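You operate a simulated robot arm through the tools that you are given. There is no shell and no other tool. Be economical: measure what you need, move in short steps, check, and stop when the job is done.

Carry out the task below with a simulated robot arm. There is one attempt and no reset: what you move stays moved.

JOB
Fold the checked cloth on the board.
Fine: yellow lever over and back, then the red one.
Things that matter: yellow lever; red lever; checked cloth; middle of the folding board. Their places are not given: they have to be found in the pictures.

It is judged by the outcome, as a careful person would: the job done as asked, and still so three seconds after it is handed in. It fails if anything else is knocked over, pushed out of place, dropped, spilled or broken. Flat cloth is picked up by pressing the open fingertips on it (5 to 10 N) and closing them slowly along it; thin cloth reads only 2 to 8 mm in the jaws.

ROBOT AND FRAMES
A 6-joint arm with a two-finger parallel gripper, fixed in place. Base frame: the origin is at the foot of the arm, x ahead of it, y to its left, z up. Lengths are in mm, angles in degrees, forces in N, time in s.
With the tool pointing down near the work surface it reaches from about 180 to 760 mm from the base axis. Its first joint turns from -166.0 to 166.0 degrees. Payload 3.91 kg.
Tool frame: the origin (TCP) lies between the finger pads and is the grasp point; the fingertips stand 30 mm ahead of it; z points along the fingers, y is the line along which they close. Largest opening 110 mm; finger width 20, thickness 10; the body of the gripper, 48 by 112 mm, starts 55 mm behind the TCP.
Orientation is told as [roll, pitch, yaw] about the base's x, y, z axes, in that order, counted from this pose: with the fingers straight down and closing along the base's y, the tool's x points along the base's -x, its y along +y and its z along -z.

CONTROLS
- The arm moves only by the tool arm_command. Its argument "targets" is a list of rows, each a list of 7 numbers: the shift along the base's x, y, z in mm, then the turn, a rotation vector about the base's x, y, z in degrees, then the gripper command, from -1 (shut) to 1 (fully open), values between in proportion. In form: [[tx, ty, tz, wx, wy, wz, claw], ...]. A call has 1 to 10 rows; each row shifts and turns the commanded pose from where the row before left it. Rows are played at 5 a second. More than 50 mm and 8.6 degrees between two rows, or a gripper value outside its range, and nothing of the call is played. A pose out of reach is approached as far as the arm can. The call stops where the force on the tool passes 50 N (or 10 N more than at its start, if that is more) or the arm is blocked; 0.2 s more then pass. Each finger travels about 45 mm/s and halts on what it meets, pressing with about 37 N; the grip force reading is that of the motor and also rises with nothing between the fingers. The clock runs only during rows and for 0.2 s after the last one: add rows that do not move to give the fingers time. It gives the time, the measured TCP pose, the force on the tool (base axes), the opening and the grip force at its end, in the units of the frame above (readings bear some noise), and new pictures: "views" is both (left out), scene, wrist or none.
- Cameras (640 x 400 px; columns grow to the right, rows downward): "scene" is fixed at [401.8, -650.5, 1377.5]; the picture's right is [0.99, 0.16, 0.00], its down [0.05, -0.29, -0.96] and it looks along [-0.15, 0.94, -0.29] (base axes); focal length 375 px, centre (320, 200). "wrist" rides on the gripper at [71, 22, -107] in the tool frame; the picture's right is [-0.29, 0.96, 0.00], its down [-0.76, -0.23, -0.61] and it looks along [-0.58, -0.18, 0.79] (tool axes); focal length 243 px, centre (320, 200).
- lift_body(by): slides the trunk up (or, below 0, down) by that many mm; the arm rides with it, the base frame stays. It gives what a move gives, with no picture.
- point_at(camera, pixels): there is no depth. For up to 12 entries [column, row, z] of the newest picture of that camera ("zoom" is the newest enlarged one), the place [x, y] in the base frame at which the ray of that pixel passes the height z, good to about 3 mm. No time passes.
- close_up(camera, box): a new picture of the part [left, top, right, bottom] of that camera's present view, enlarged. No time passes.
- job_done(): hands the job in; it is judged then, once.

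Go step by step. Measure first, check grasps and placings, and put right what went wrong. The budget is 80 turns and 170 pictures, counting those below and the enlarged ones. Unless the task says otherwise, let go and move clear before handing in, and close with one line.

The tools are called after "Request:" as name(argument=value, ...) on one line, values as JSON. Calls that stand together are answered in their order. arm_command: Moves the arm, as the interface text tells. Its arguments: {"type":"object","properties":{"targets":{"type":"array"},"views":{"type":"string","enum":["both","scene","wrist","none"]}},"required":["targets"]} The other tools are called the same way: lift_body (by) slides the trunk up or down; point_at (camera, pixels) gives the place at which the rays of pixels pass given heights; close_up (camera, box) takes an enlarged picture of a part of a camera's view; job_done () hands the job in.

At the start:

```text
t: 0.0
tool_pos: [114.1, 419.4, 1096.9]
ee_rot: [0.0, 0.0, 0.0]
wrist_force: [-1.1, -0.2, 0.0]
grip_width: 109.9
grasp_force: 0.0
trunk travel left (down, up): [-500.0, 90.0]
```

scene: 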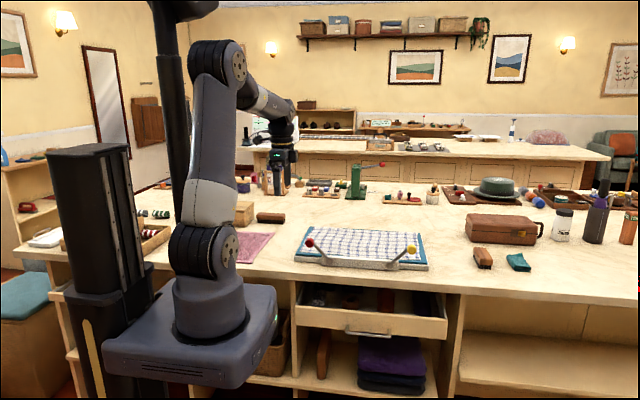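
wrist: 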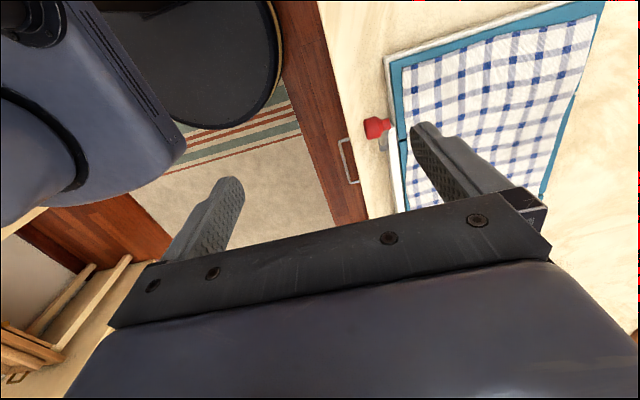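

The scene shows the board around (360,248), with a red knob at (310,243) and a yellow one at (411,249). I'll enlarge that area to see how the levers are built.

Request:
close_up(camera="scene", box=[280, 210, 440, 290])

Request:
point_at(camera="scene", pixels=[[310, 243, 870], [411, 249, 870], [310, 226, 840], [414, 234, 840], [428, 268, 840], [295, 261, 840], [300, 248, 840], [400, 266, 840], [325, 264, 840]])

```text
4.00 times, centred on (360, 250) of scene
```

zoom: 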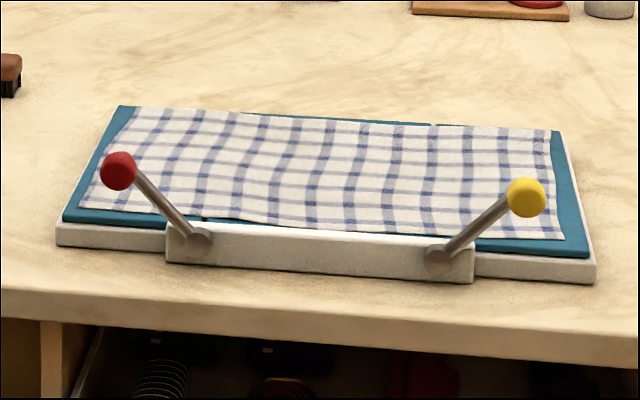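

```text
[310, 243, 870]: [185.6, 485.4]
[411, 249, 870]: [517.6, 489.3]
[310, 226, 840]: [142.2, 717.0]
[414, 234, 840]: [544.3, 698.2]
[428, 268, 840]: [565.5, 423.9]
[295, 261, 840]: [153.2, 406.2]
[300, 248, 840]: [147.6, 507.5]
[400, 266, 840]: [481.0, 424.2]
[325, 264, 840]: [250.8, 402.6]
```

The levers pivot on a block at the board's front edge, with the knobs raised outward. I'll triangulate the red knob from both cameras and measure the rays to the pivots and the board.

Request:
point_at(camera="wrist", pixels=[[373, 128, 860], [373, 128, 900], [386, 60, 840], [395, 213, 840], [404, 140, 840], [606, 2, 840], [383, 143, 850]])

Request:
point_at(camera="scene", pixels=[[309.5, 242.7, 860], [309.5, 242.7, 900], [411.7, 249.2, 860], [411.7, 249.2, 900], [330, 259.5, 850], [389.5, 263.7, 850], [429, 270.7, 825], [294, 261.5, 825], [321, 265, 825], [398, 271, 825]])

Request:
close_up(camera="wrist", box=[340, 20, 500, 220])

```text
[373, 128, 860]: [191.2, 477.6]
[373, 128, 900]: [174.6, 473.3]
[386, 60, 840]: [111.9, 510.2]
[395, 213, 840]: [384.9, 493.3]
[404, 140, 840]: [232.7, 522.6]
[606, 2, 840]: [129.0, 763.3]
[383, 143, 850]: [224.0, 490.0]
```

```text
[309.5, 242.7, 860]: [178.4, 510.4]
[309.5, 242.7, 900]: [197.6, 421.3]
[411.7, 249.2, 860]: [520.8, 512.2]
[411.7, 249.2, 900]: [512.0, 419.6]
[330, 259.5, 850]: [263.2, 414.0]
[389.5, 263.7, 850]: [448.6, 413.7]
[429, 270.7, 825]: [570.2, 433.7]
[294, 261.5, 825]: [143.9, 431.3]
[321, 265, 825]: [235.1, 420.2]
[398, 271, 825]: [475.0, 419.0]
```

```text
2.00 times, centred on (420, 120) of wrist
```

zoom: 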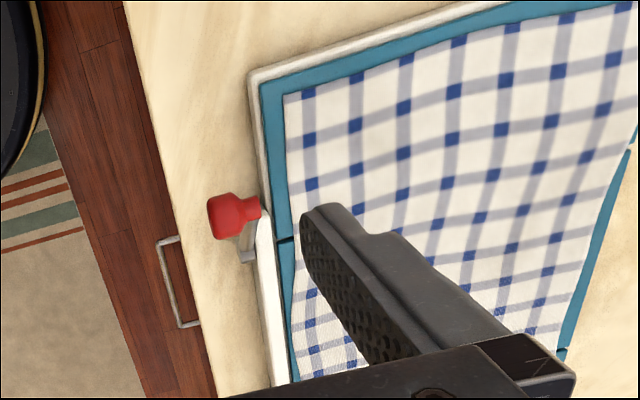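

Rays from the two cameras meet well for the red knob, at about (186,476,874), but the board seems lower than I assumed. I'll move the arm to a second viewpoint to triangulate properly.

Request:
arm_command(targets=[[45, -15, 0, 0, 0, 0, 1], [45, -15, 0, 0, 0, 0, 1], [45, -15, 0, 0, 0, 0, 1], [45, -10, 0, 0, 0, 0, 1], [0, 0, 0, 0, 0, 0, 1], [0, 0, 0, 0, 0, 0, 1]])

```text
t: 1.4
tool_pos: [298.6, 365.3, 1097.6]
ee_rot: [0.0, -0.1, 0.1]
wrist_force: [0.2, -0.5, -0.6]
grip_width: 110.1
grasp_force: 0.0
trunk travel left (down, up): [-500.0, 90.0]
```

scene: 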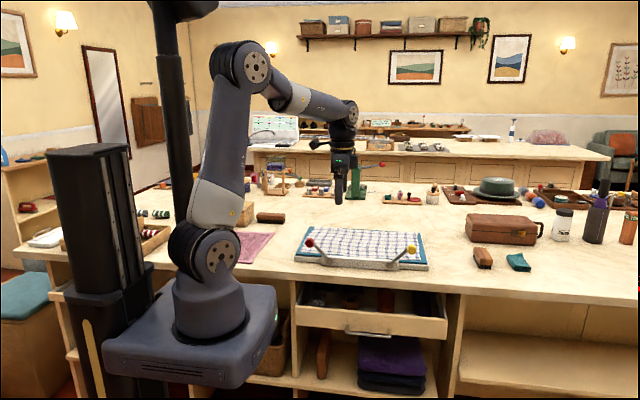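
wrist: 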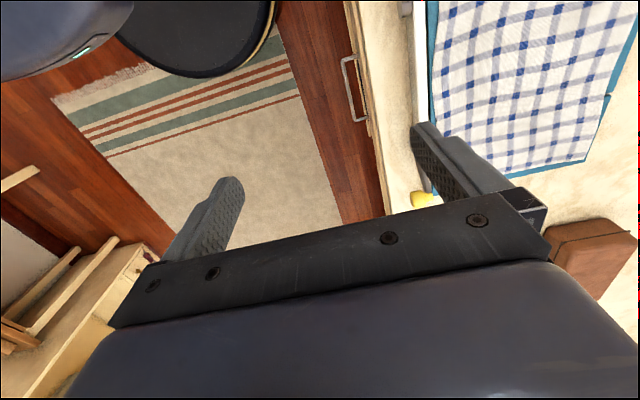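

The yellow knob shows at wrist (424,199), partly hidden, and the far hinge notch is at about (607,96). I'll take rays here to fix the heights.

Request:
close_up(camera="wrist", box=[340, 0, 500, 100])

Request:
point_at(camera="wrist", pixels=[[424, 199, 860], [424, 199, 880], [607, 96, 810], [607, 96, 835], [584, 162, 835], [584, 162, 810]])

Request:
point_at(camera="scene", pixels=[[411.7, 249.2, 860], [411.7, 249.2, 880], [388.7, 231.2, 835], [388.7, 231.2, 810], [419.5, 232.8, 835], [419.5, 232.8, 810]])

```text
4.00 times, centred on (420, 50) of wrist
```

zoom: 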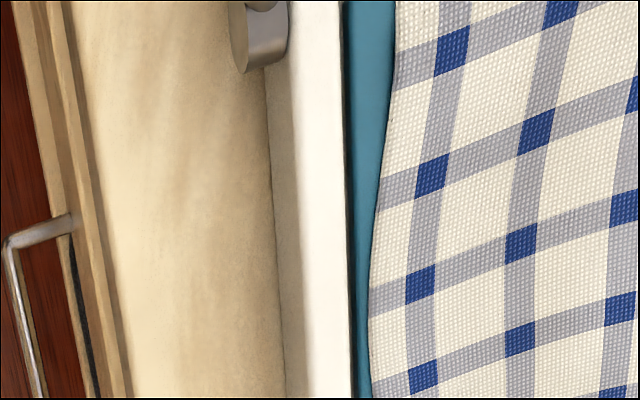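

```text
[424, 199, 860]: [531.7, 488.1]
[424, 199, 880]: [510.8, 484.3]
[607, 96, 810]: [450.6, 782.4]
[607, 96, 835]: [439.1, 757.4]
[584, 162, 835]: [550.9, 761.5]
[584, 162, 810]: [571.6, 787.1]
```

```text
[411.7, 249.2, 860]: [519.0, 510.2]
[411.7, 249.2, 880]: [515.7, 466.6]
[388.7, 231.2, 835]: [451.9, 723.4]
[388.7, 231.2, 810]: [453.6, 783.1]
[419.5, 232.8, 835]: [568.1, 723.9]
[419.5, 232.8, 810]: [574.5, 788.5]
```

Cross-checking the rays puts the board top at z≈810, its far edge at y≈785, the yellow knob at about (517,485,872) and the red at (186,477,873). I'll turn the gripper 90° so the jaws close along x and the wrist camera faces the board, moving high over toward the yellow knob.

Request:
arm_command(targets=[[20, 3, 0, 0, 0, 8.5, 1], [20, 3, 0, 0, 0, 8.5, 1], [20, 3, 0, 0, 0, 8.5, 1], [20, 3, 0, 0, 0, 8.5, 1], [20, 3, 0, 0, 0, 8.5, 1], [20, 3, 0, 0, 0, 8.5, 1], [20, 3, 0, 0, 0, 8.5, 1], [20, 3, 0, 0, 0, 8.5, 1], [20, 3, 0, 0, 0, 8.5, 1], [20, 3, 0, 0, 0, 8.5, 1]], views="none")

Request:
arm_command(targets=[[19, 20, -30, 0, 0, 5, 1], [0, 20, -30, 0, 0, 0, 1], [0, 0, 0, 0, 0, 0, 1], [0, 0, 0, 0, 0, 0, 1]])

```text
t: 3.6
tool_pos: [495.1, 393.5, 1096.4]
ee_rot: [0.0, 0.0, 85.1]
wrist_force: [0.0, -0.4, -0.6]
grip_width: 109.8
grasp_force: 0.0
trunk travel left (down, up): [-500.0, 90.0]
```

```text
t: 4.6
tool_pos: [516.0, 435.1, 1037.4]
ee_rot: [-0.1, 0.0, 90.1]
wrist_force: [0.7, -0.4, 0.0]
grip_width: 109.9
grasp_force: 0.1
trunk travel left (down, up): [-500.0, 90.0]
```

scene: 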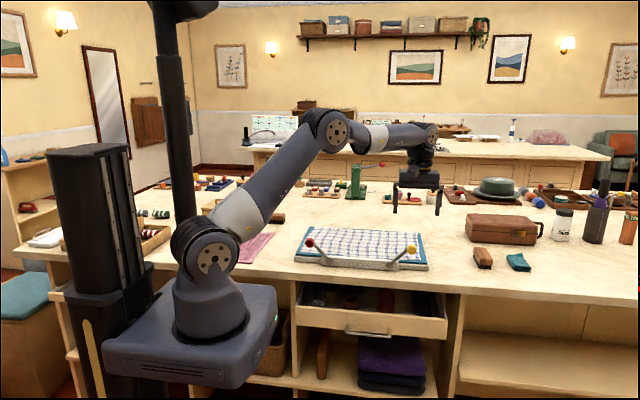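
wrist: 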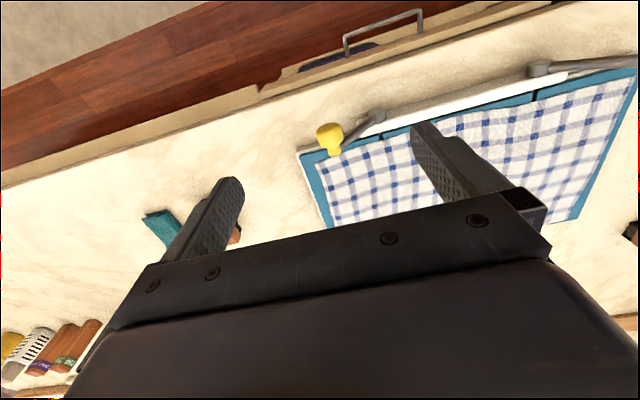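

Wrist now shows the yellow knob at (329,138), the pivots at (379,117) and (537,70), and the board corner. I'll measure these.

Request:
close_up(camera="wrist", box=[280, 80, 440, 180])

Request:
point_at(camera="wrist", pixels=[[328, 132, 872], [334, 151, 872], [379, 117, 820], [537, 70, 820], [533, 95, 810], [297, 153, 810], [410, 133, 810], [331, 228, 810]])

Request:
point_at(camera="scene", pixels=[[330, 259.5, 820], [389.5, 263.7, 820], [330, 259.5, 810], [389.5, 263.7, 810]])

```text
4.00 times, centred on (360, 130) of wrist
```

zoom: 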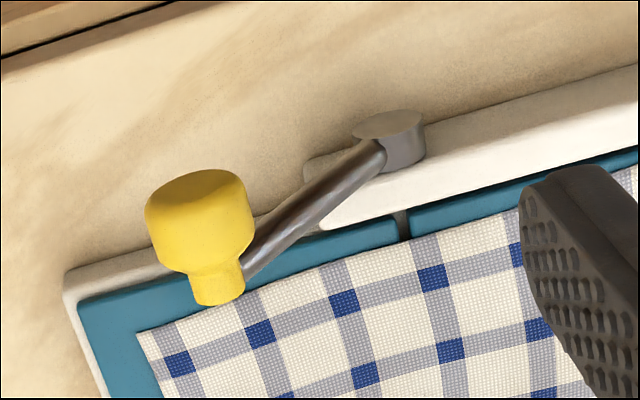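

```text
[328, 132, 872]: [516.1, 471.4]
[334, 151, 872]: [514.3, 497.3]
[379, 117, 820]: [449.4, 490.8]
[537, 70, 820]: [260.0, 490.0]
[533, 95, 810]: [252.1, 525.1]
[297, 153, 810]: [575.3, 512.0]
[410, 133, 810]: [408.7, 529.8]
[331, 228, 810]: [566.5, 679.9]
```

```text
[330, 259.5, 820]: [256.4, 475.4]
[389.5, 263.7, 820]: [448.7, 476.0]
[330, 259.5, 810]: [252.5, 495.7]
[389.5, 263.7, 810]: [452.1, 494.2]
```

The yellow knob's centre is about (516,480,872) and its pivot is about (451,485,815), so the arm is ~86 mm long at ~41°. I'll come down over the knob with the jaws part-open as a cage.

Request:
arm_command(targets=[[0, 20, -25, 0, 0, 0, 0.5], [0, 19, -25, 0, 0, 0, 0.2], [0, 0, -25, 0, 0, 0, 0.1], [0, 0, -25, 0, 0, 0, 0.0], [0, 0, -25, 0, 0, 0, 0.0], [0, 0, -13, 0, 0, 0, 0.0], [0, 0, -13, 0, 0, 0, 0.0], [0, 0, 0, 0, 0, 0, 0.0], [0, 0, 0, 0, 0, 0, 0.0]])

```text
t: 6.6
tool_pos: [514.4, 473.5, 887.3]
ee_rot: [0.0, -0.1, 89.9]
wrist_force: [-0.1, -1.4, -1.4]
grip_width: 55.0
grasp_force: 0.1
trunk travel left (down, up): [-500.0, 90.0]
```

scene: 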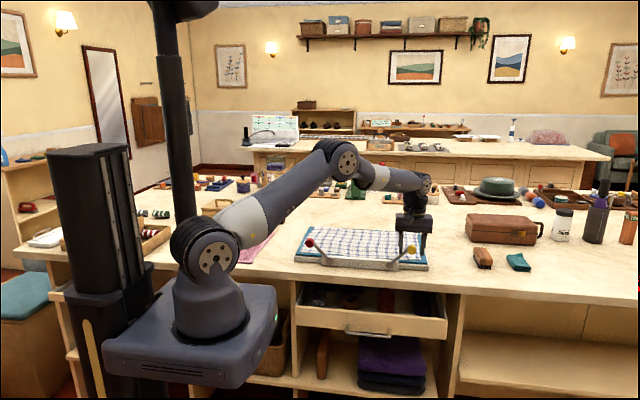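
wrist: 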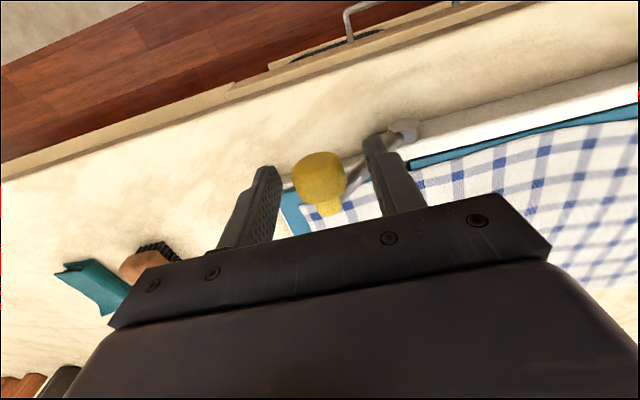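

The knob at wrist (318,178) looks to sit between the fingertips. I'll verify its height and depth relative to the tips with close-ups.

Request:
close_up(camera="scene", box=[360, 200, 460, 280])

Request:
point_at(camera="wrist", pixels=[[318, 175, 872], [330, 207, 872], [318, 175, 860], [318, 175, 884]])

```text
5.00 times, centred on (410, 240) of scene
```

zoom: 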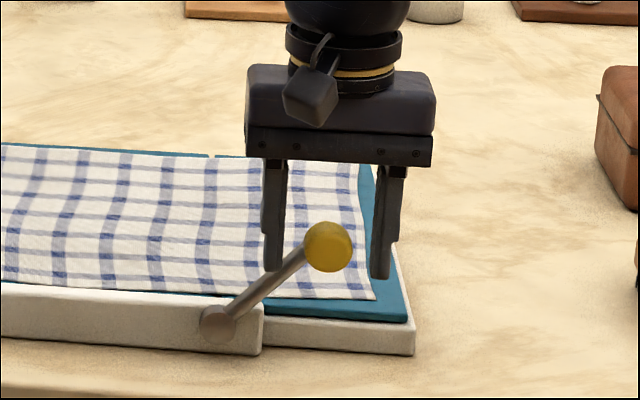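

```text
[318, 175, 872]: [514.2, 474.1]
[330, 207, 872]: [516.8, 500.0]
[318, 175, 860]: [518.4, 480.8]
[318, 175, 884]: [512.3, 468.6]
```

The knob is between the fingers at the right depth, with the tips just below its centre. I'll narrow the cage to ~36 mm and push the knob along its arc for the first 40°.

Request:
arm_command(targets=[[1, 0, 0, 0, 0, 0, -0.35], [0, 0, 0, 0, 0, 0, -0.35], [-5.3, 0, 5.5, 0, 0, 0, -0.35], [-5.6, 0, 4.9, 0, 0, 0, -0.35], [-6, 0, 4.5, 0, 0, 0, -0.35], [-6.4, 0, 3.9, 0, 0, 0, -0.35], [-6.7, 0, 3.4, 0, 0, 0, -0.35], [-7, 0, 2.7, 0, 0, 0, -0.35], [-7.2, 0, 2.1, 0, 0, 0, -0.35], [-7.3, 0, 1.5, 0, 0, 0, -0.35]])

Request:
close_up(camera="scene", box=[280, 180, 440, 280])

```text
t: 8.8
tool_pos: [461.7, 474.7, 914.4]
ee_rot: [0.0, 0.1, 90.1]
wrist_force: [0.1, 0.3, 0.2]
grip_width: 36.3
grasp_force: 0.1
trunk travel left (down, up): [-500.0, 90.0]
```

scene: 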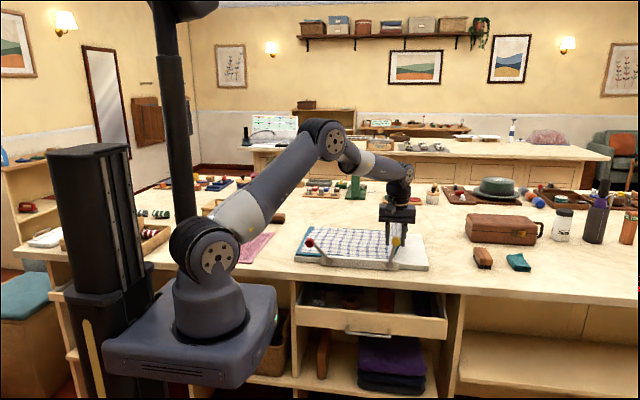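
wrist: 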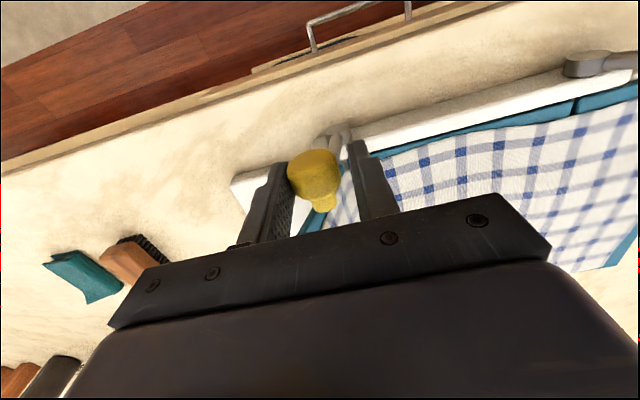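

```text
4.00 times, centred on (360, 230) of scene
```

zoom: 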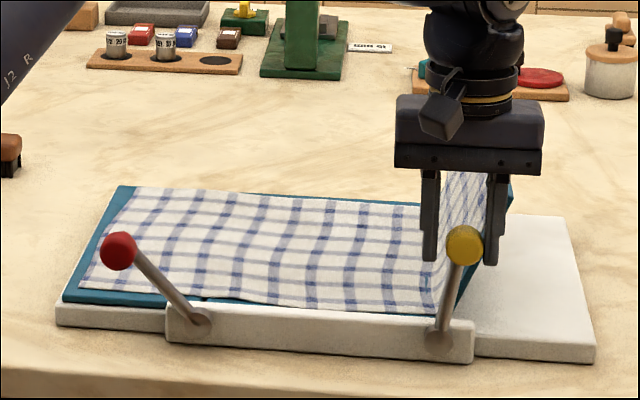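

The panel is lifting with the lever, with low forces. I'll continue the arc over the top.

Request:
arm_command(targets=[[-7.5, 0, 0.9, 0, 0, 0, -0.35], [-7.5, 0, 0.2, 0, 0, 0, -0.35], [-7.5, 0, -0.5, 0, 0, 0, -0.35], [-7.4, 0, -1.1, 0, 0, 0, -0.35], [-7.3, 0, -1.7, 0, 0, 0, -0.35], [-7.1, 0, -2.4, 0, 0, 0, -0.35], [-6.9, 0, -3, 0, 0, 0, -0.35], [-6.6, 0, -3.6, 0, 0, 0, -0.35], [-6.2, 0, -4.1, 0, 0, 0, -0.35], [-5.9, 0, -4.7, 0, 0, 0, -0.35]])

Request:
close_up(camera="scene", box=[280, 180, 440, 280])

```text
t: 11.0
tool_pos: [392.5, 474.5, 894.6]
ee_rot: [0.1, -0.1, 90.0]
wrist_force: [0.2, -0.6, 0.2]
grip_width: 35.6
grasp_force: 0.0
trunk travel left (down, up): [-500.0, 90.0]
```

scene: 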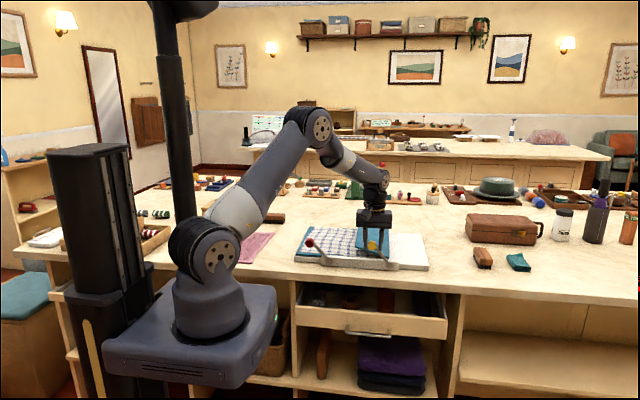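
wrist: 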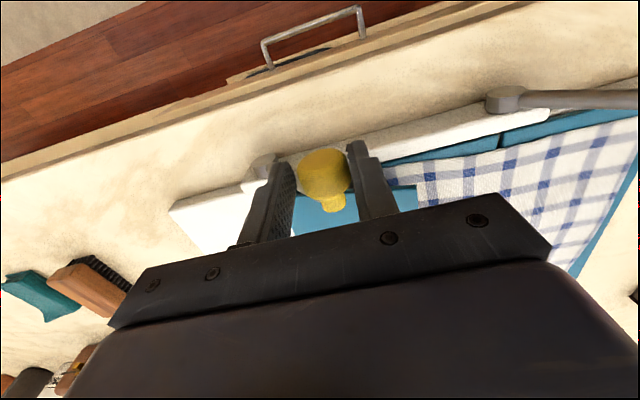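

```text
4.00 times, centred on (360, 230) of scene
```

zoom: 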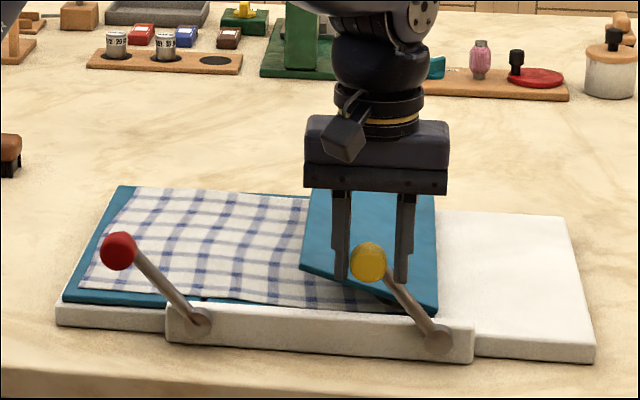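

The panel is nearly flat over the middle at lever ~135°. I'll go on gently to the stop.

Request:
arm_command(targets=[[-5.5, 0, -5.2, 0, 0, 0, -0.35], [-4.9, 0, -5.6, 0, 0, 0, -0.35], [-4.5, 0, -6, 0, 0, 0, -0.35], [0, 0, 0, 0, 0, 0, -0.35]])

Request:
close_up(camera="scene", box=[280, 180, 440, 280])

```text
t: 12.0
tool_pos: [380.3, 473.6, 878.0]
ee_rot: [-0.1, 0.0, 90.0]
wrist_force: [18.9, -2.3, 7.5]
grip_width: 45.0
grasp_force: 9.3
trunk travel left (down, up): [-500.0, 90.0]
```

scene: 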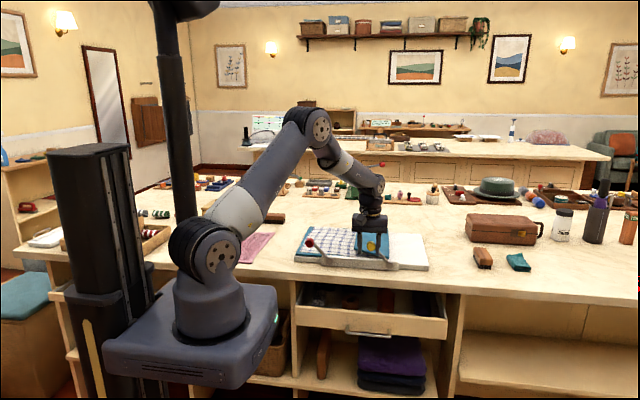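
wrist: 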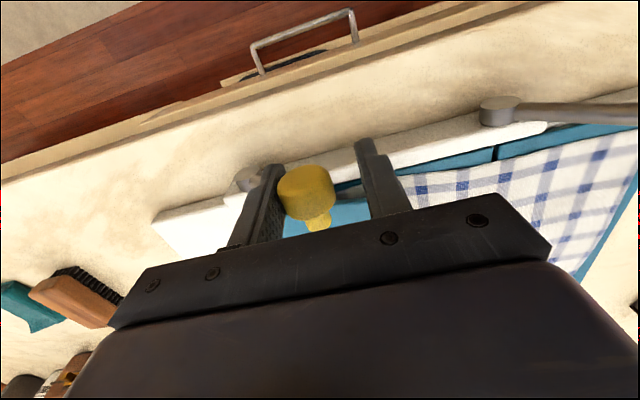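

```text
4.00 times, centred on (360, 230) of scene
```

zoom: 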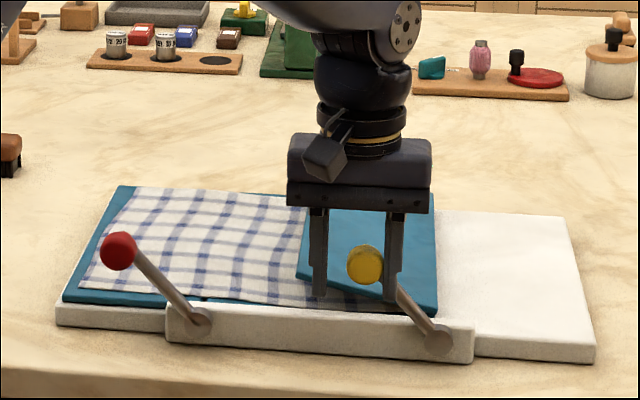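

The force rose to 19 N and the lever stopped at ~137°, so the panel is at its stop. Now I'll bring it back along the same arc.

Request:
arm_command(targets=[[6, 0, 7, 0, 0, 0, -0.35], [5.5, 0, 5, 0, 0, 0, -0.35], [5.9, 0, 4.7, 0, 0, 0, -0.35], [6.2, 0, 4.1, 0, 0, 0, -0.35], [6.6, 0, 3.6, 0, 0, 0, -0.35], [6.9, 0, 3, 0, 0, 0, -0.35], [7.1, 0, 2.4, 0, 0, 0, -0.35], [7.3, 0, 1.7, 0, 0, 0, -0.35], [7.4, 0, 1.1, 0, 0, 0, -0.35], [7.5, 0, 0.5, 0, 0, 0, -0.35]])

Request:
close_up(camera="scene", box=[280, 180, 440, 280])

```text
t: 14.2
tool_pos: [445.1, 471.7, 910.2]
ee_rot: [-0.1, 0.1, 89.8]
wrist_force: [0.1, -0.2, -0.5]
grip_width: 36.0
grasp_force: 0.2
trunk travel left (down, up): [-500.0, 90.0]
```

scene: 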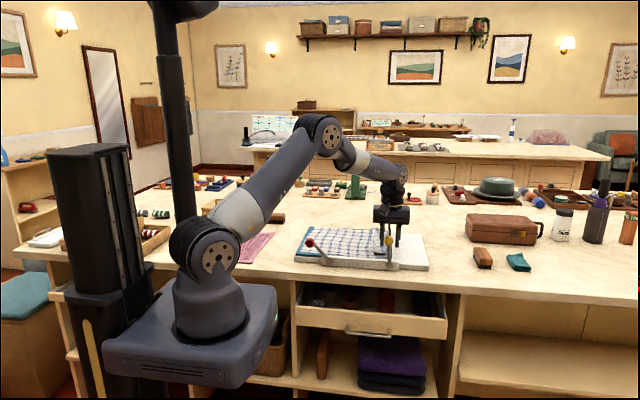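
wrist: 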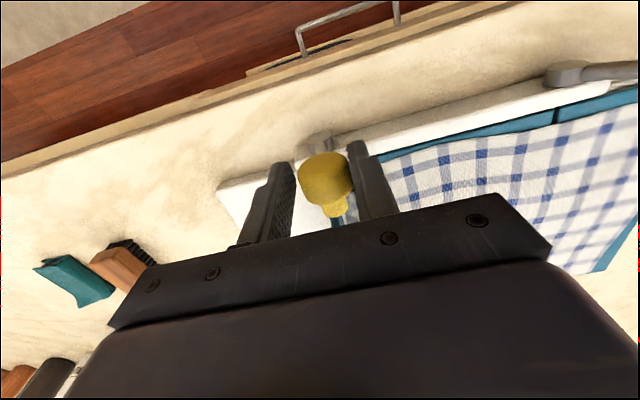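

```text
4.00 times, centred on (360, 230) of scene
```

zoom: 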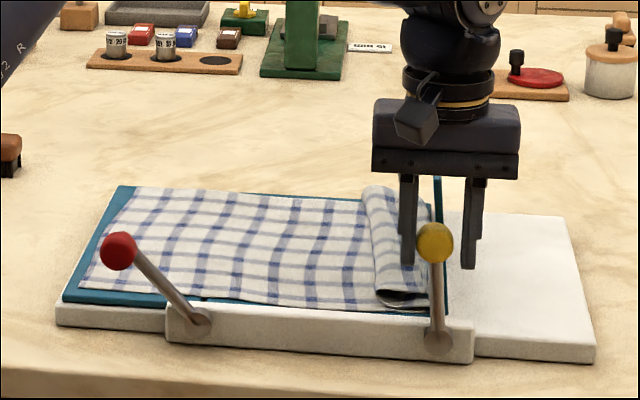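

Returning to ~88°, the flap at zoom (395,250) has stayed inward but is curled. I'll wait a moment and see whether it settles before lowering the panel.

Request:
arm_command(targets=[[0, 0, 0, 0, 0, 0, -0.35], [0, 0, 0, 0, 0, 0, -0.35], [0, 0, 0, 0, 0, 0, -0.35], [0, 0, 0, 0, 0, 0, -0.35]], views="none")

Request:
close_up(camera="scene", box=[320, 210, 420, 280])

```text
t: 15.2
tool_pos: [444.1, 473.1, 912.0]
ee_rot: [0.0, 0.0, 90.0]
wrist_force: [-0.6, 0.7, 0.1]
grip_width: 35.7
grasp_force: 0.0
trunk travel left (down, up): [-500.0, 90.0]
```

```text
5.71 times, centred on (370, 245) of scene
```

zoom: 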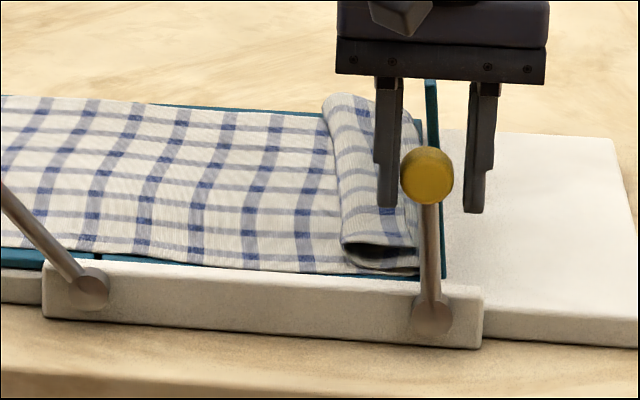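

The flap is settled inward as a loose fold. I'll lower the panel the rest of the way and inspect.

Request:
arm_command(targets=[[7.5, 0, -0.2, 0, 0, 0, -0.35], [7.5, 0, -0.9, 0, 0, 0, -0.35], [7.3, 0, -1.5, 0, 0, 0, -0.35], [7.2, 0, -2.1, 0, 0, 0, -0.35], [7, 0, -2.7, 0, 0, 0, -0.35], [6.7, 0, -3.4, 0, 0, 0, -0.35], [6.4, 0, -3.9, 0, 0, 0, -0.35], [6, 0, -4.5, 0, 0, 0, -0.35], [5.6, 0, -4.9, 0, 0, 0, -0.35], [5.3, 0, -5, 0, 0, 0, -0.35]])

Request:
close_up(camera="scene", box=[280, 180, 440, 280])

```text
t: 17.4
tool_pos: [510.3, 473.1, 881.2]
ee_rot: [0.0, -0.1, 90.0]
wrist_force: [3.3, 0.4, -0.2]
grip_width: 37.4
grasp_force: 1.6
trunk travel left (down, up): [-500.0, 90.0]
```

scene: 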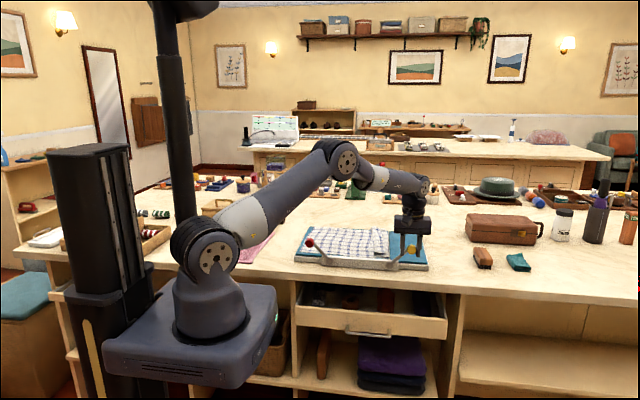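
wrist: 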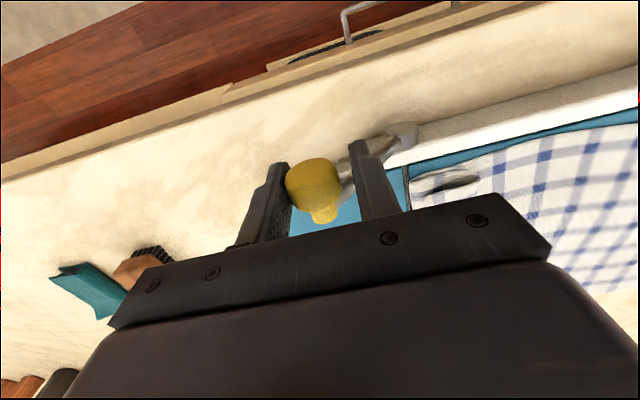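

```text
4.00 times, centred on (360, 230) of scene
```

zoom: 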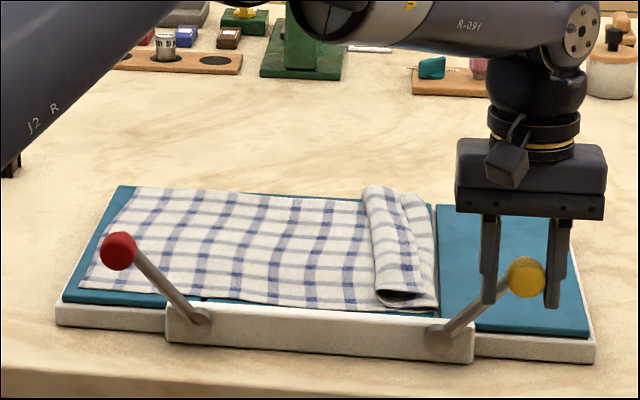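

The yellow panel is back flat and the flap stayed folded, though it looks rolled. I'll back up off the knob and look from above.

Request:
arm_command(targets=[[3, 0, 0, 0, 0, 0, -0.2], [0, 0, 25, 0, 0, 0, 0], [0, 0, 40, 0, 0, 0, 0], [-25, -10, 40, 0, 0, 0, 0], [-35, -20, 30, 0, 0, 0, 0], [-40, -20, 20, 0, 0, 0, 0], [-40, -20, 0, 0, 0, 0, 0], [0, 0, 0, 0, 0, 0, 0], [0, 0, 0, 0, 0, 0, 0]])

Request:
close_up(camera="scene", box=[350, 215, 430, 275])

```text
refused: row 5 steps farther than a row can; nothing moved
```

```text
6.67 times, centred on (390, 245) of scene
```

zoom: 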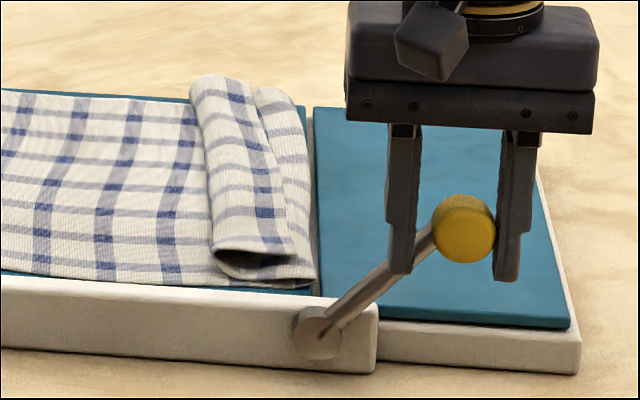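

The flap seems to have doubled back on itself. I'll raise the arm and look from above before deciding.

Request:
arm_command(targets=[[3, 0, 0, 0, 0, 0, -0.2], [0, 0, 25, 0, 0, 0, 0], [0, 0, 40, 0, 0, 0, 0], [-20, -10, 40, 0, 0, 0, 0], [-30, -20, 30, 0, 0, 0, 0], [-35, -20, 20, 0, 0, 0, 0], [-35, -20, 0, 0, 0, 0, 0], [0, 0, 0, 0, 0, 0, 0], [0, 0, 0, 0, 0, 0, 0]])

Request:
close_up(camera="wrist", box=[320, 100, 640, 300])

```text
t: 19.4
tool_pos: [394.1, 403.2, 1034.4]
ee_rot: [0.1, 0.0, 89.9]
wrist_force: [-0.1, -0.1, -0.3]
grip_width: 55.0
grasp_force: 0.0
trunk travel left (down, up): [-500.0, 90.0]
```

scene: 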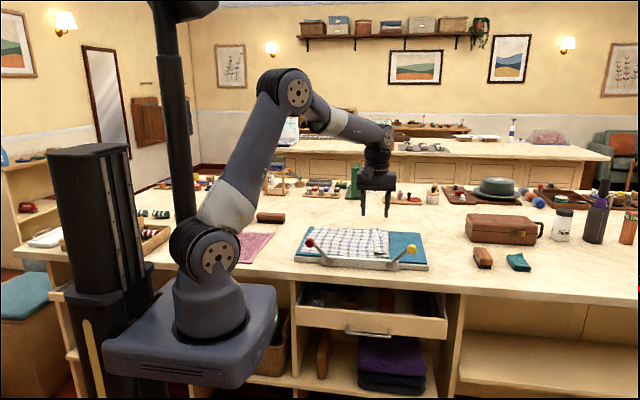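
wrist: 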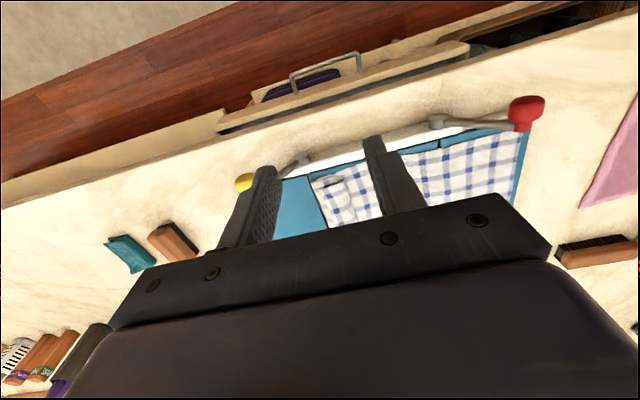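

```text
2.00 times, centred on (480, 200) of wrist
```

zoom: 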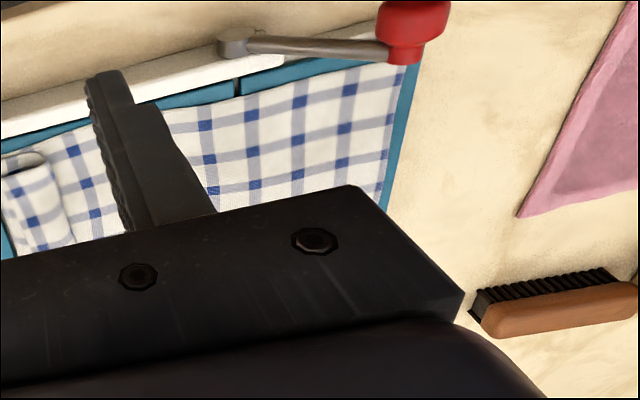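

The view is blocked by the finger, so I'll move the gripper further back over the board, higher up.

Request:
arm_command(targets=[[-5, 35, 25, 0, 0, 0, 1], [-5, 40, 25, 0, 0, 0, 1], [0, 40, 15, 0, 0, 0, 1], [0, 40, 0, 0, 0, 0, 1], [0, 0, 0, 0, 0, 0, 1], [0, 0, 0, 0, 0, 0, 1]], views="none")

Request:
close_up(camera="wrist", box=[220, 0, 540, 200])

```text
t: 20.8
tool_pos: [382.7, 555.2, 1100.7]
ee_rot: [0.0, 0.0, 89.9]
wrist_force: [-0.5, 0.3, 0.0]
grip_width: 110.1
grasp_force: 0.0
trunk travel left (down, up): [-500.0, 90.0]
```

```text
2.00 times, centred on (380, 100) of wrist
```

zoom: 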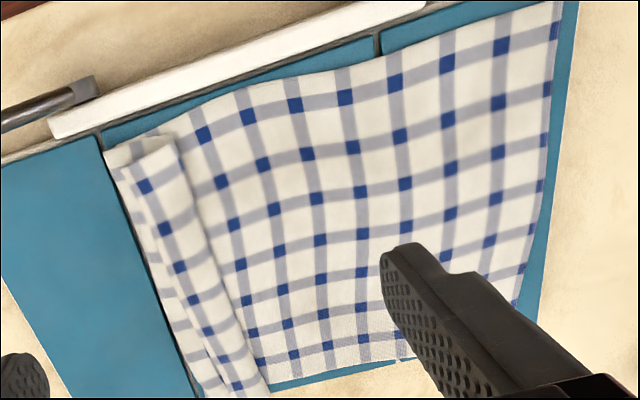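

The flap is narrower (~50 mm) than the ~95 mm that hung past the hinge, so it may be Z-folded. I'll zoom in to understand the layers.

Request:
close_up(camera="wrist", box=[262, 50, 362, 200])

Request:
close_up(camera="scene", box=[365, 220, 415, 270])

```text
2.67 times, centred on (312, 125) of wrist
```

zoom: 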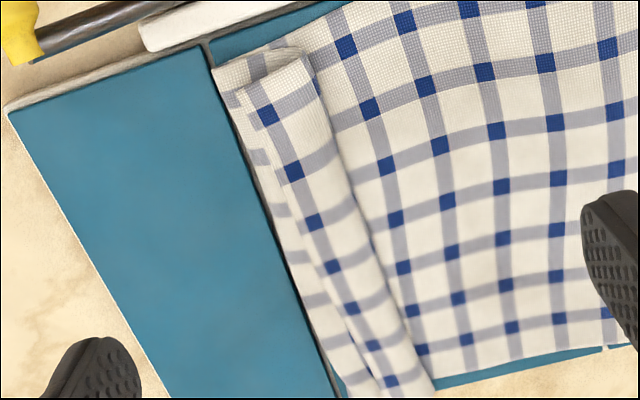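

```text
8.00 times, centred on (390, 245) of scene
```

zoom: 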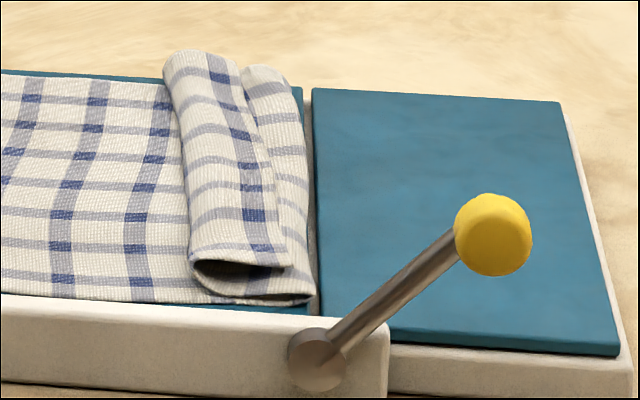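

It is a Z-fold: the flap's loose edge doubled back on top, but it lies wholly within the middle panel. The slow swing let the cloth slide, so I'll swing the red one more briskly. Next I'll move over to the red knob, staying high.

Request:
arm_command(targets=[[-30, -25, 0, 0, 0, 0, 1], [-40, -25, 0, 0, 0, 0, 1], [-40, -25, 0, 0, 0, 0, 1], [-40, -25, -15, 0, 0, 0, 1], [-35, -15, -20, 0, 0, 0, 1], [-10, 0, -25, 0, 0, 0, 0.8], [0, 0, 0, 0, 0, 0, 0.8], [0, 0, 0, 0, 0, 0, 0.8]])

```text
t: 22.6
tool_pos: [189.0, 444.9, 1043.5]
ee_rot: [0.0, 0.0, 89.9]
wrist_force: [0.3, -0.1, 0.6]
grip_width: 99.1
grasp_force: 0.1
trunk travel left (down, up): [-500.0, 90.0]
```

scene: 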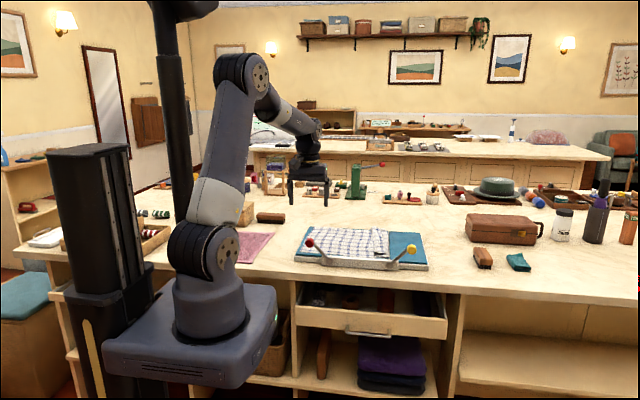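
wrist: 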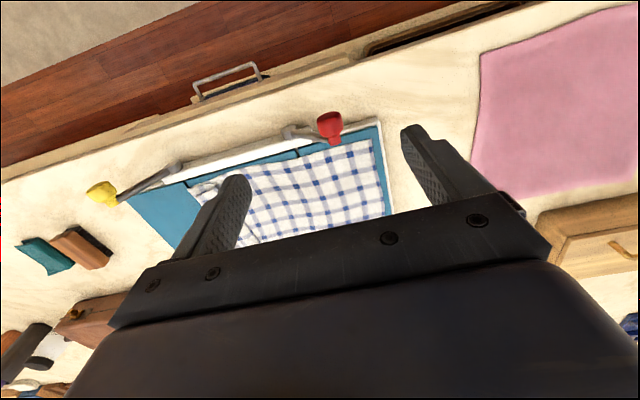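

The red knob is at wrist (330,124) and its pivot at (290,132). I'll measure both.

Request:
point_at(camera="wrist", pixels=[[329, 122, 872], [335, 141, 872], [289, 132, 816], [178, 166, 816], [101, 194, 872]])

```text
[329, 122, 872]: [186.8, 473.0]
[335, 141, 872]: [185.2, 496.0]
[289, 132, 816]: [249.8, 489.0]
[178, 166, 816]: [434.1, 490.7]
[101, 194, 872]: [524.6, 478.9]
```

The red knob is at (186.5,~478,872) and its pivot at (251,815), a mirror of the yellow one. I'll lower the cage over it.

Request:
arm_command(targets=[[-2.5, 15, -25, 0, 0, 0, 0.4], [0, 14, -25, 0, 0, 0, 0.1], [0, 0, -25, 0, 0, 0, 0.0], [0, 0, -25, 0, 0, 0, 0.0], [0, 0, -25, 0, 0, 0, 0.0], [0, 0, -16, 0, 0, 0, 0.0], [0, 0, -16, 0, 0, 0, 0.0], [0, 0, 0, 0, 0, 0, -0.35], [0, 0, 0, 0, 0, 0, -0.35], [0, 0, 0, 0, 0, 0, -0.35]])

Request:
close_up(camera="scene", box=[270, 200, 370, 280])

```text
t: 24.8
tool_pos: [188.6, 473.7, 884.3]
ee_rot: [0.0, 0.0, 90.0]
wrist_force: [-0.3, -0.5, 0.4]
grip_width: 35.7
grasp_force: 0.0
trunk travel left (down, up): [-500.0, 90.0]
```

scene: 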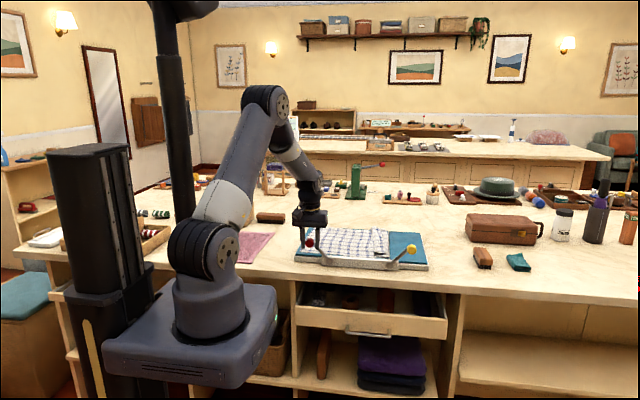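
wrist: 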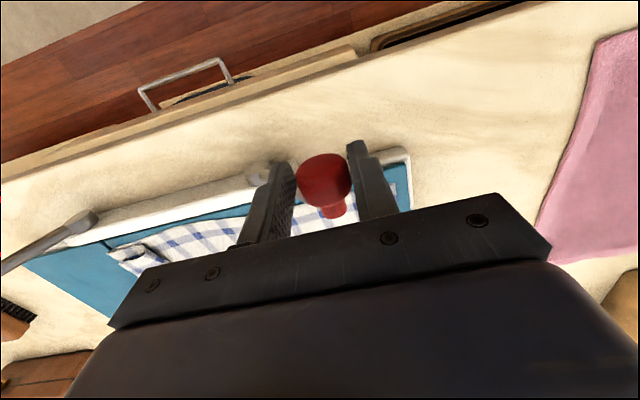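

```text
5.00 times, centred on (320, 240) of scene
```

zoom: 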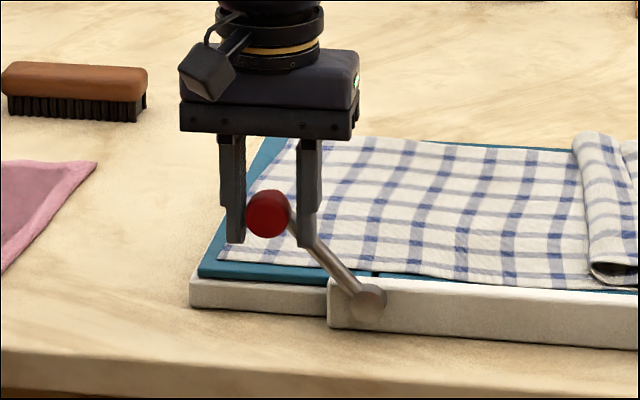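

The red knob is well caged. I'll sweep it over with a brisker middle section and a slow finish.

Request:
arm_command(targets=[[8.5, 0, 8.5, 0, 0, 0, -0.35], [13.4, 0, 9.6, 0, 0, 0, -0.35], [19.3, 0, 8.2, 0, 0, 0, -0.35], [20.7, 0, 3.2, 0, 0, 0, -0.35], [20.9, 0, -1.8, 0, 0, 0, -0.35], [17.1, 0, -5.5, 0, 0, 0, -0.35], [10.6, 0, -5.7, 0, 0, 0, -0.35], [8.5, 0, -6.1, 0, 0, 0, -0.35], [5.6, 0, -4.9, 0, 0, 0, -0.35]])

Request:
close_up(camera="scene", box=[280, 180, 440, 280])

```text
t: 26.8
tool_pos: [311.1, 471.3, 889.9]
ee_rot: [0.0, 0.0, 90.0]
wrist_force: [0.7, 0.2, 0.4]
grip_width: 35.7
grasp_force: 0.0
trunk travel left (down, up): [-500.0, 90.0]
```

scene: 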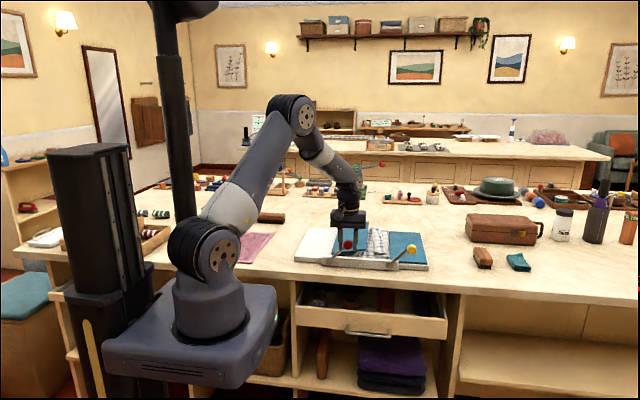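
wrist: 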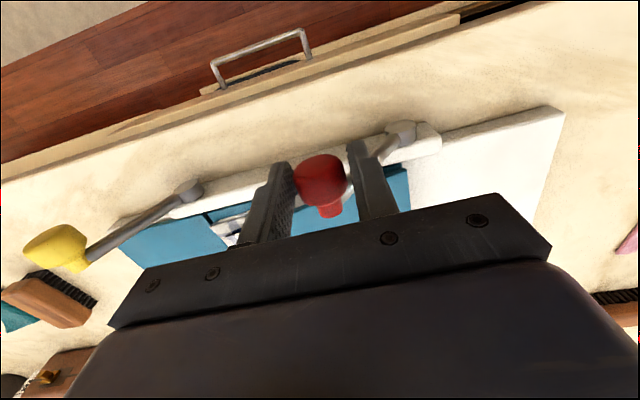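

```text
4.00 times, centred on (360, 230) of scene
```

zoom: 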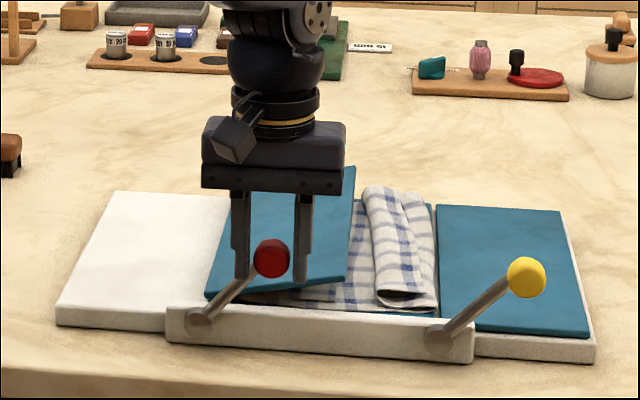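

The left panel is nearly down over the middle. I'll press on to the stop and hold briefly.

Request:
arm_command(targets=[[5, 0, -5, 0, 0, 0, -0.35], [5, 0, -5, 0, 0, 0, -0.35], [3, 0, -4, 0, 0, 0, -0.35], [0, 0, 0, 0, 0, 0, -0.35], [0, 0, 0, 0, 0, 0, -0.35]], views="none")

Request:
close_up(camera="scene", box=[280, 180, 440, 280])

```text
t: 28.0
tool_pos: [321.9, 471.3, 876.3]
ee_rot: [-0.1, 0.0, 90.0]
wrist_force: [-23.7, 1.1, 9.9]
grip_width: 48.0
grasp_force: 11.7
trunk travel left (down, up): [-500.0, 90.0]
```

```text
4.00 times, centred on (360, 230) of scene
```

zoom: 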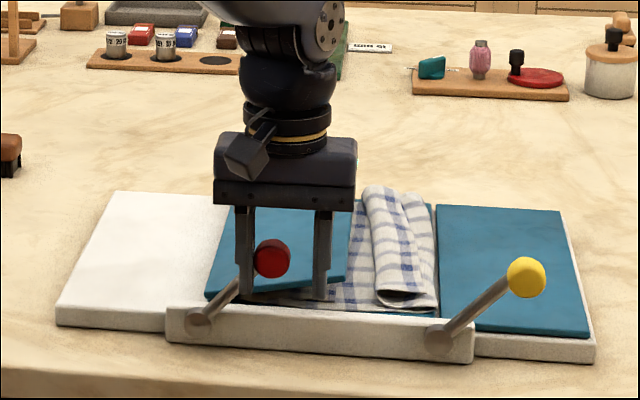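

The stop has been reached at 24 N. I'll bring the red lever back.

Request:
arm_command(targets=[[-6.5, 0, 7, 0, 0, 0, -0.35], [-6.5, 0, 7, 0, 0, 0, -0.35], [-9.2, 0, 7.7, 0, 0, 0, -0.35], [-10.1, 0, 6.3, 0, 0, 0, -0.35], [-11, 0, 4.9, 0, 0, 0, -0.35], [-11.5, 0, 3.3, 0, 0, 0, -0.35], [-11.9, 0, 1.7, 0, 0, 0, -0.35], [-12, 0, 0, 0, 0, 0, -0.35], [-11.9, 0, -1.7, 0, 0, 0, -0.35]], views="none")

Request:
close_up(camera="scene", box=[280, 180, 440, 280])

```text
t: 30.0
tool_pos: [233.0, 470.6, 912.5]
ee_rot: [0.0, 0.1, 90.0]
wrist_force: [-1.2, -0.1, -0.2]
grip_width: 36.6
grasp_force: 1.1
trunk travel left (down, up): [-500.0, 90.0]
```

```text
4.00 times, centred on (360, 230) of scene
```

zoom: 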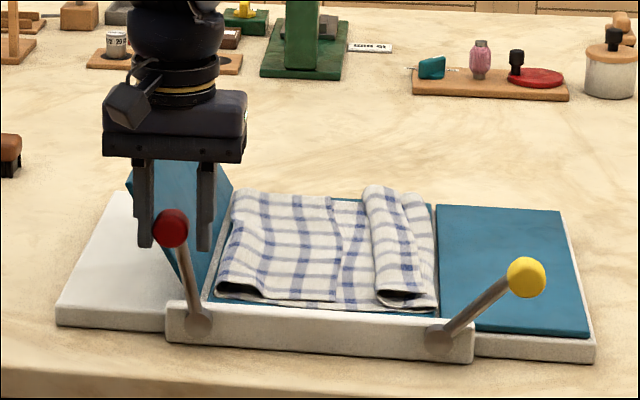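

The left flap folded flat this time. I'll lower the red panel the rest of the way.

Request:
arm_command(targets=[[-11.5, 0, -3.3, 0, 0, 0, -0.35], [-11, 0, -4.9, 0, 0, 0, -0.35], [-10.1, 0, -6.3, 0, 0, 0, -0.35], [-9.2, 0, -7.7, 0, 0, 0, -0.35], [-5.2, 0, -5.5, 0, 0, 0, -0.35], [-5, 0, -2, 0, 0, 0, -0.35], [0, 0, 0, 0, 0, 0, -0.35]], views="none")

Request:
close_up(camera="scene", box=[280, 180, 440, 280])

```text
t: 31.6
tool_pos: [182.5, 470.4, 883.3]
ee_rot: [0.0, 0.0, 90.0]
wrist_force: [1.1, 1.1, -0.3]
grip_width: 36.1
grasp_force: 0.4
trunk travel left (down, up): [-500.0, 90.0]
```

```text
4.00 times, centred on (360, 230) of scene
```

zoom: 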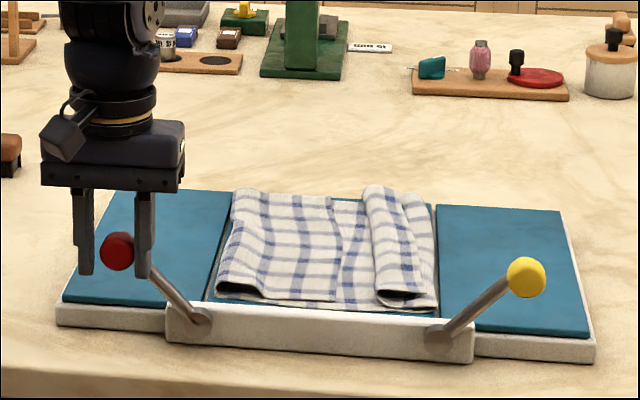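

Both levers and panels are back, and the cloth lies folded on the middle panel. I'll open, rise clear and check once more.

Request:
arm_command(targets=[[4, 0, 0, 0, 0, 0, 0], [0, 0, 0, 0, 0, 0, 0], [0, 0, 25, 0, 0, 0, 0], [0, 0, 40, 0, 0, 0, 0], [0, 0, 45, 0, 0, 0, 0], [-10, -20, 40, 0, 0, 0, 0], [-10, -30, 30, 0, 0, 0, 0], [0, 0, 0, 0, 0, 0, 0], [0, 0, 0, 0, 0, 0, 0]])

Request:
close_up(camera="scene", box=[280, 200, 440, 280])

```text
t: 33.6
tool_pos: [168.9, 422.2, 1062.3]
ee_rot: [0.0, 0.1, 90.0]
wrist_force: [-0.1, 0.1, -0.1]
grip_width: 54.9
grasp_force: 0.0
trunk travel left (down, up): [-500.0, 90.0]
```

scene: 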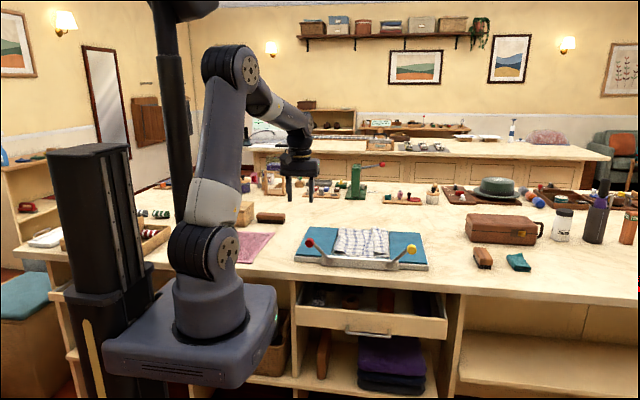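
wrist: 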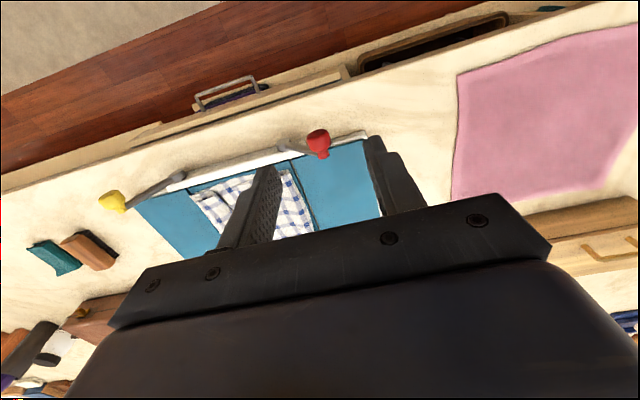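

```text
4.00 times, centred on (360, 240) of scene
```

zoom: 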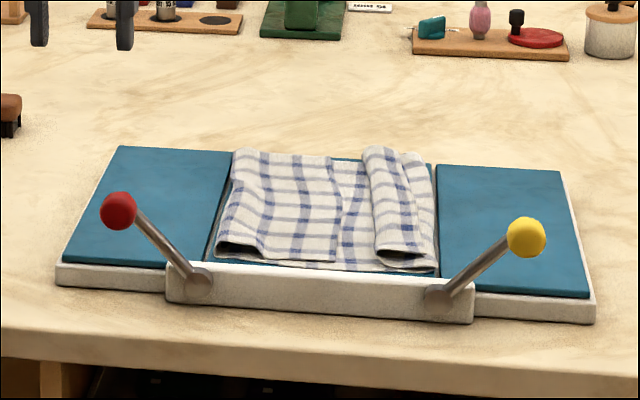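

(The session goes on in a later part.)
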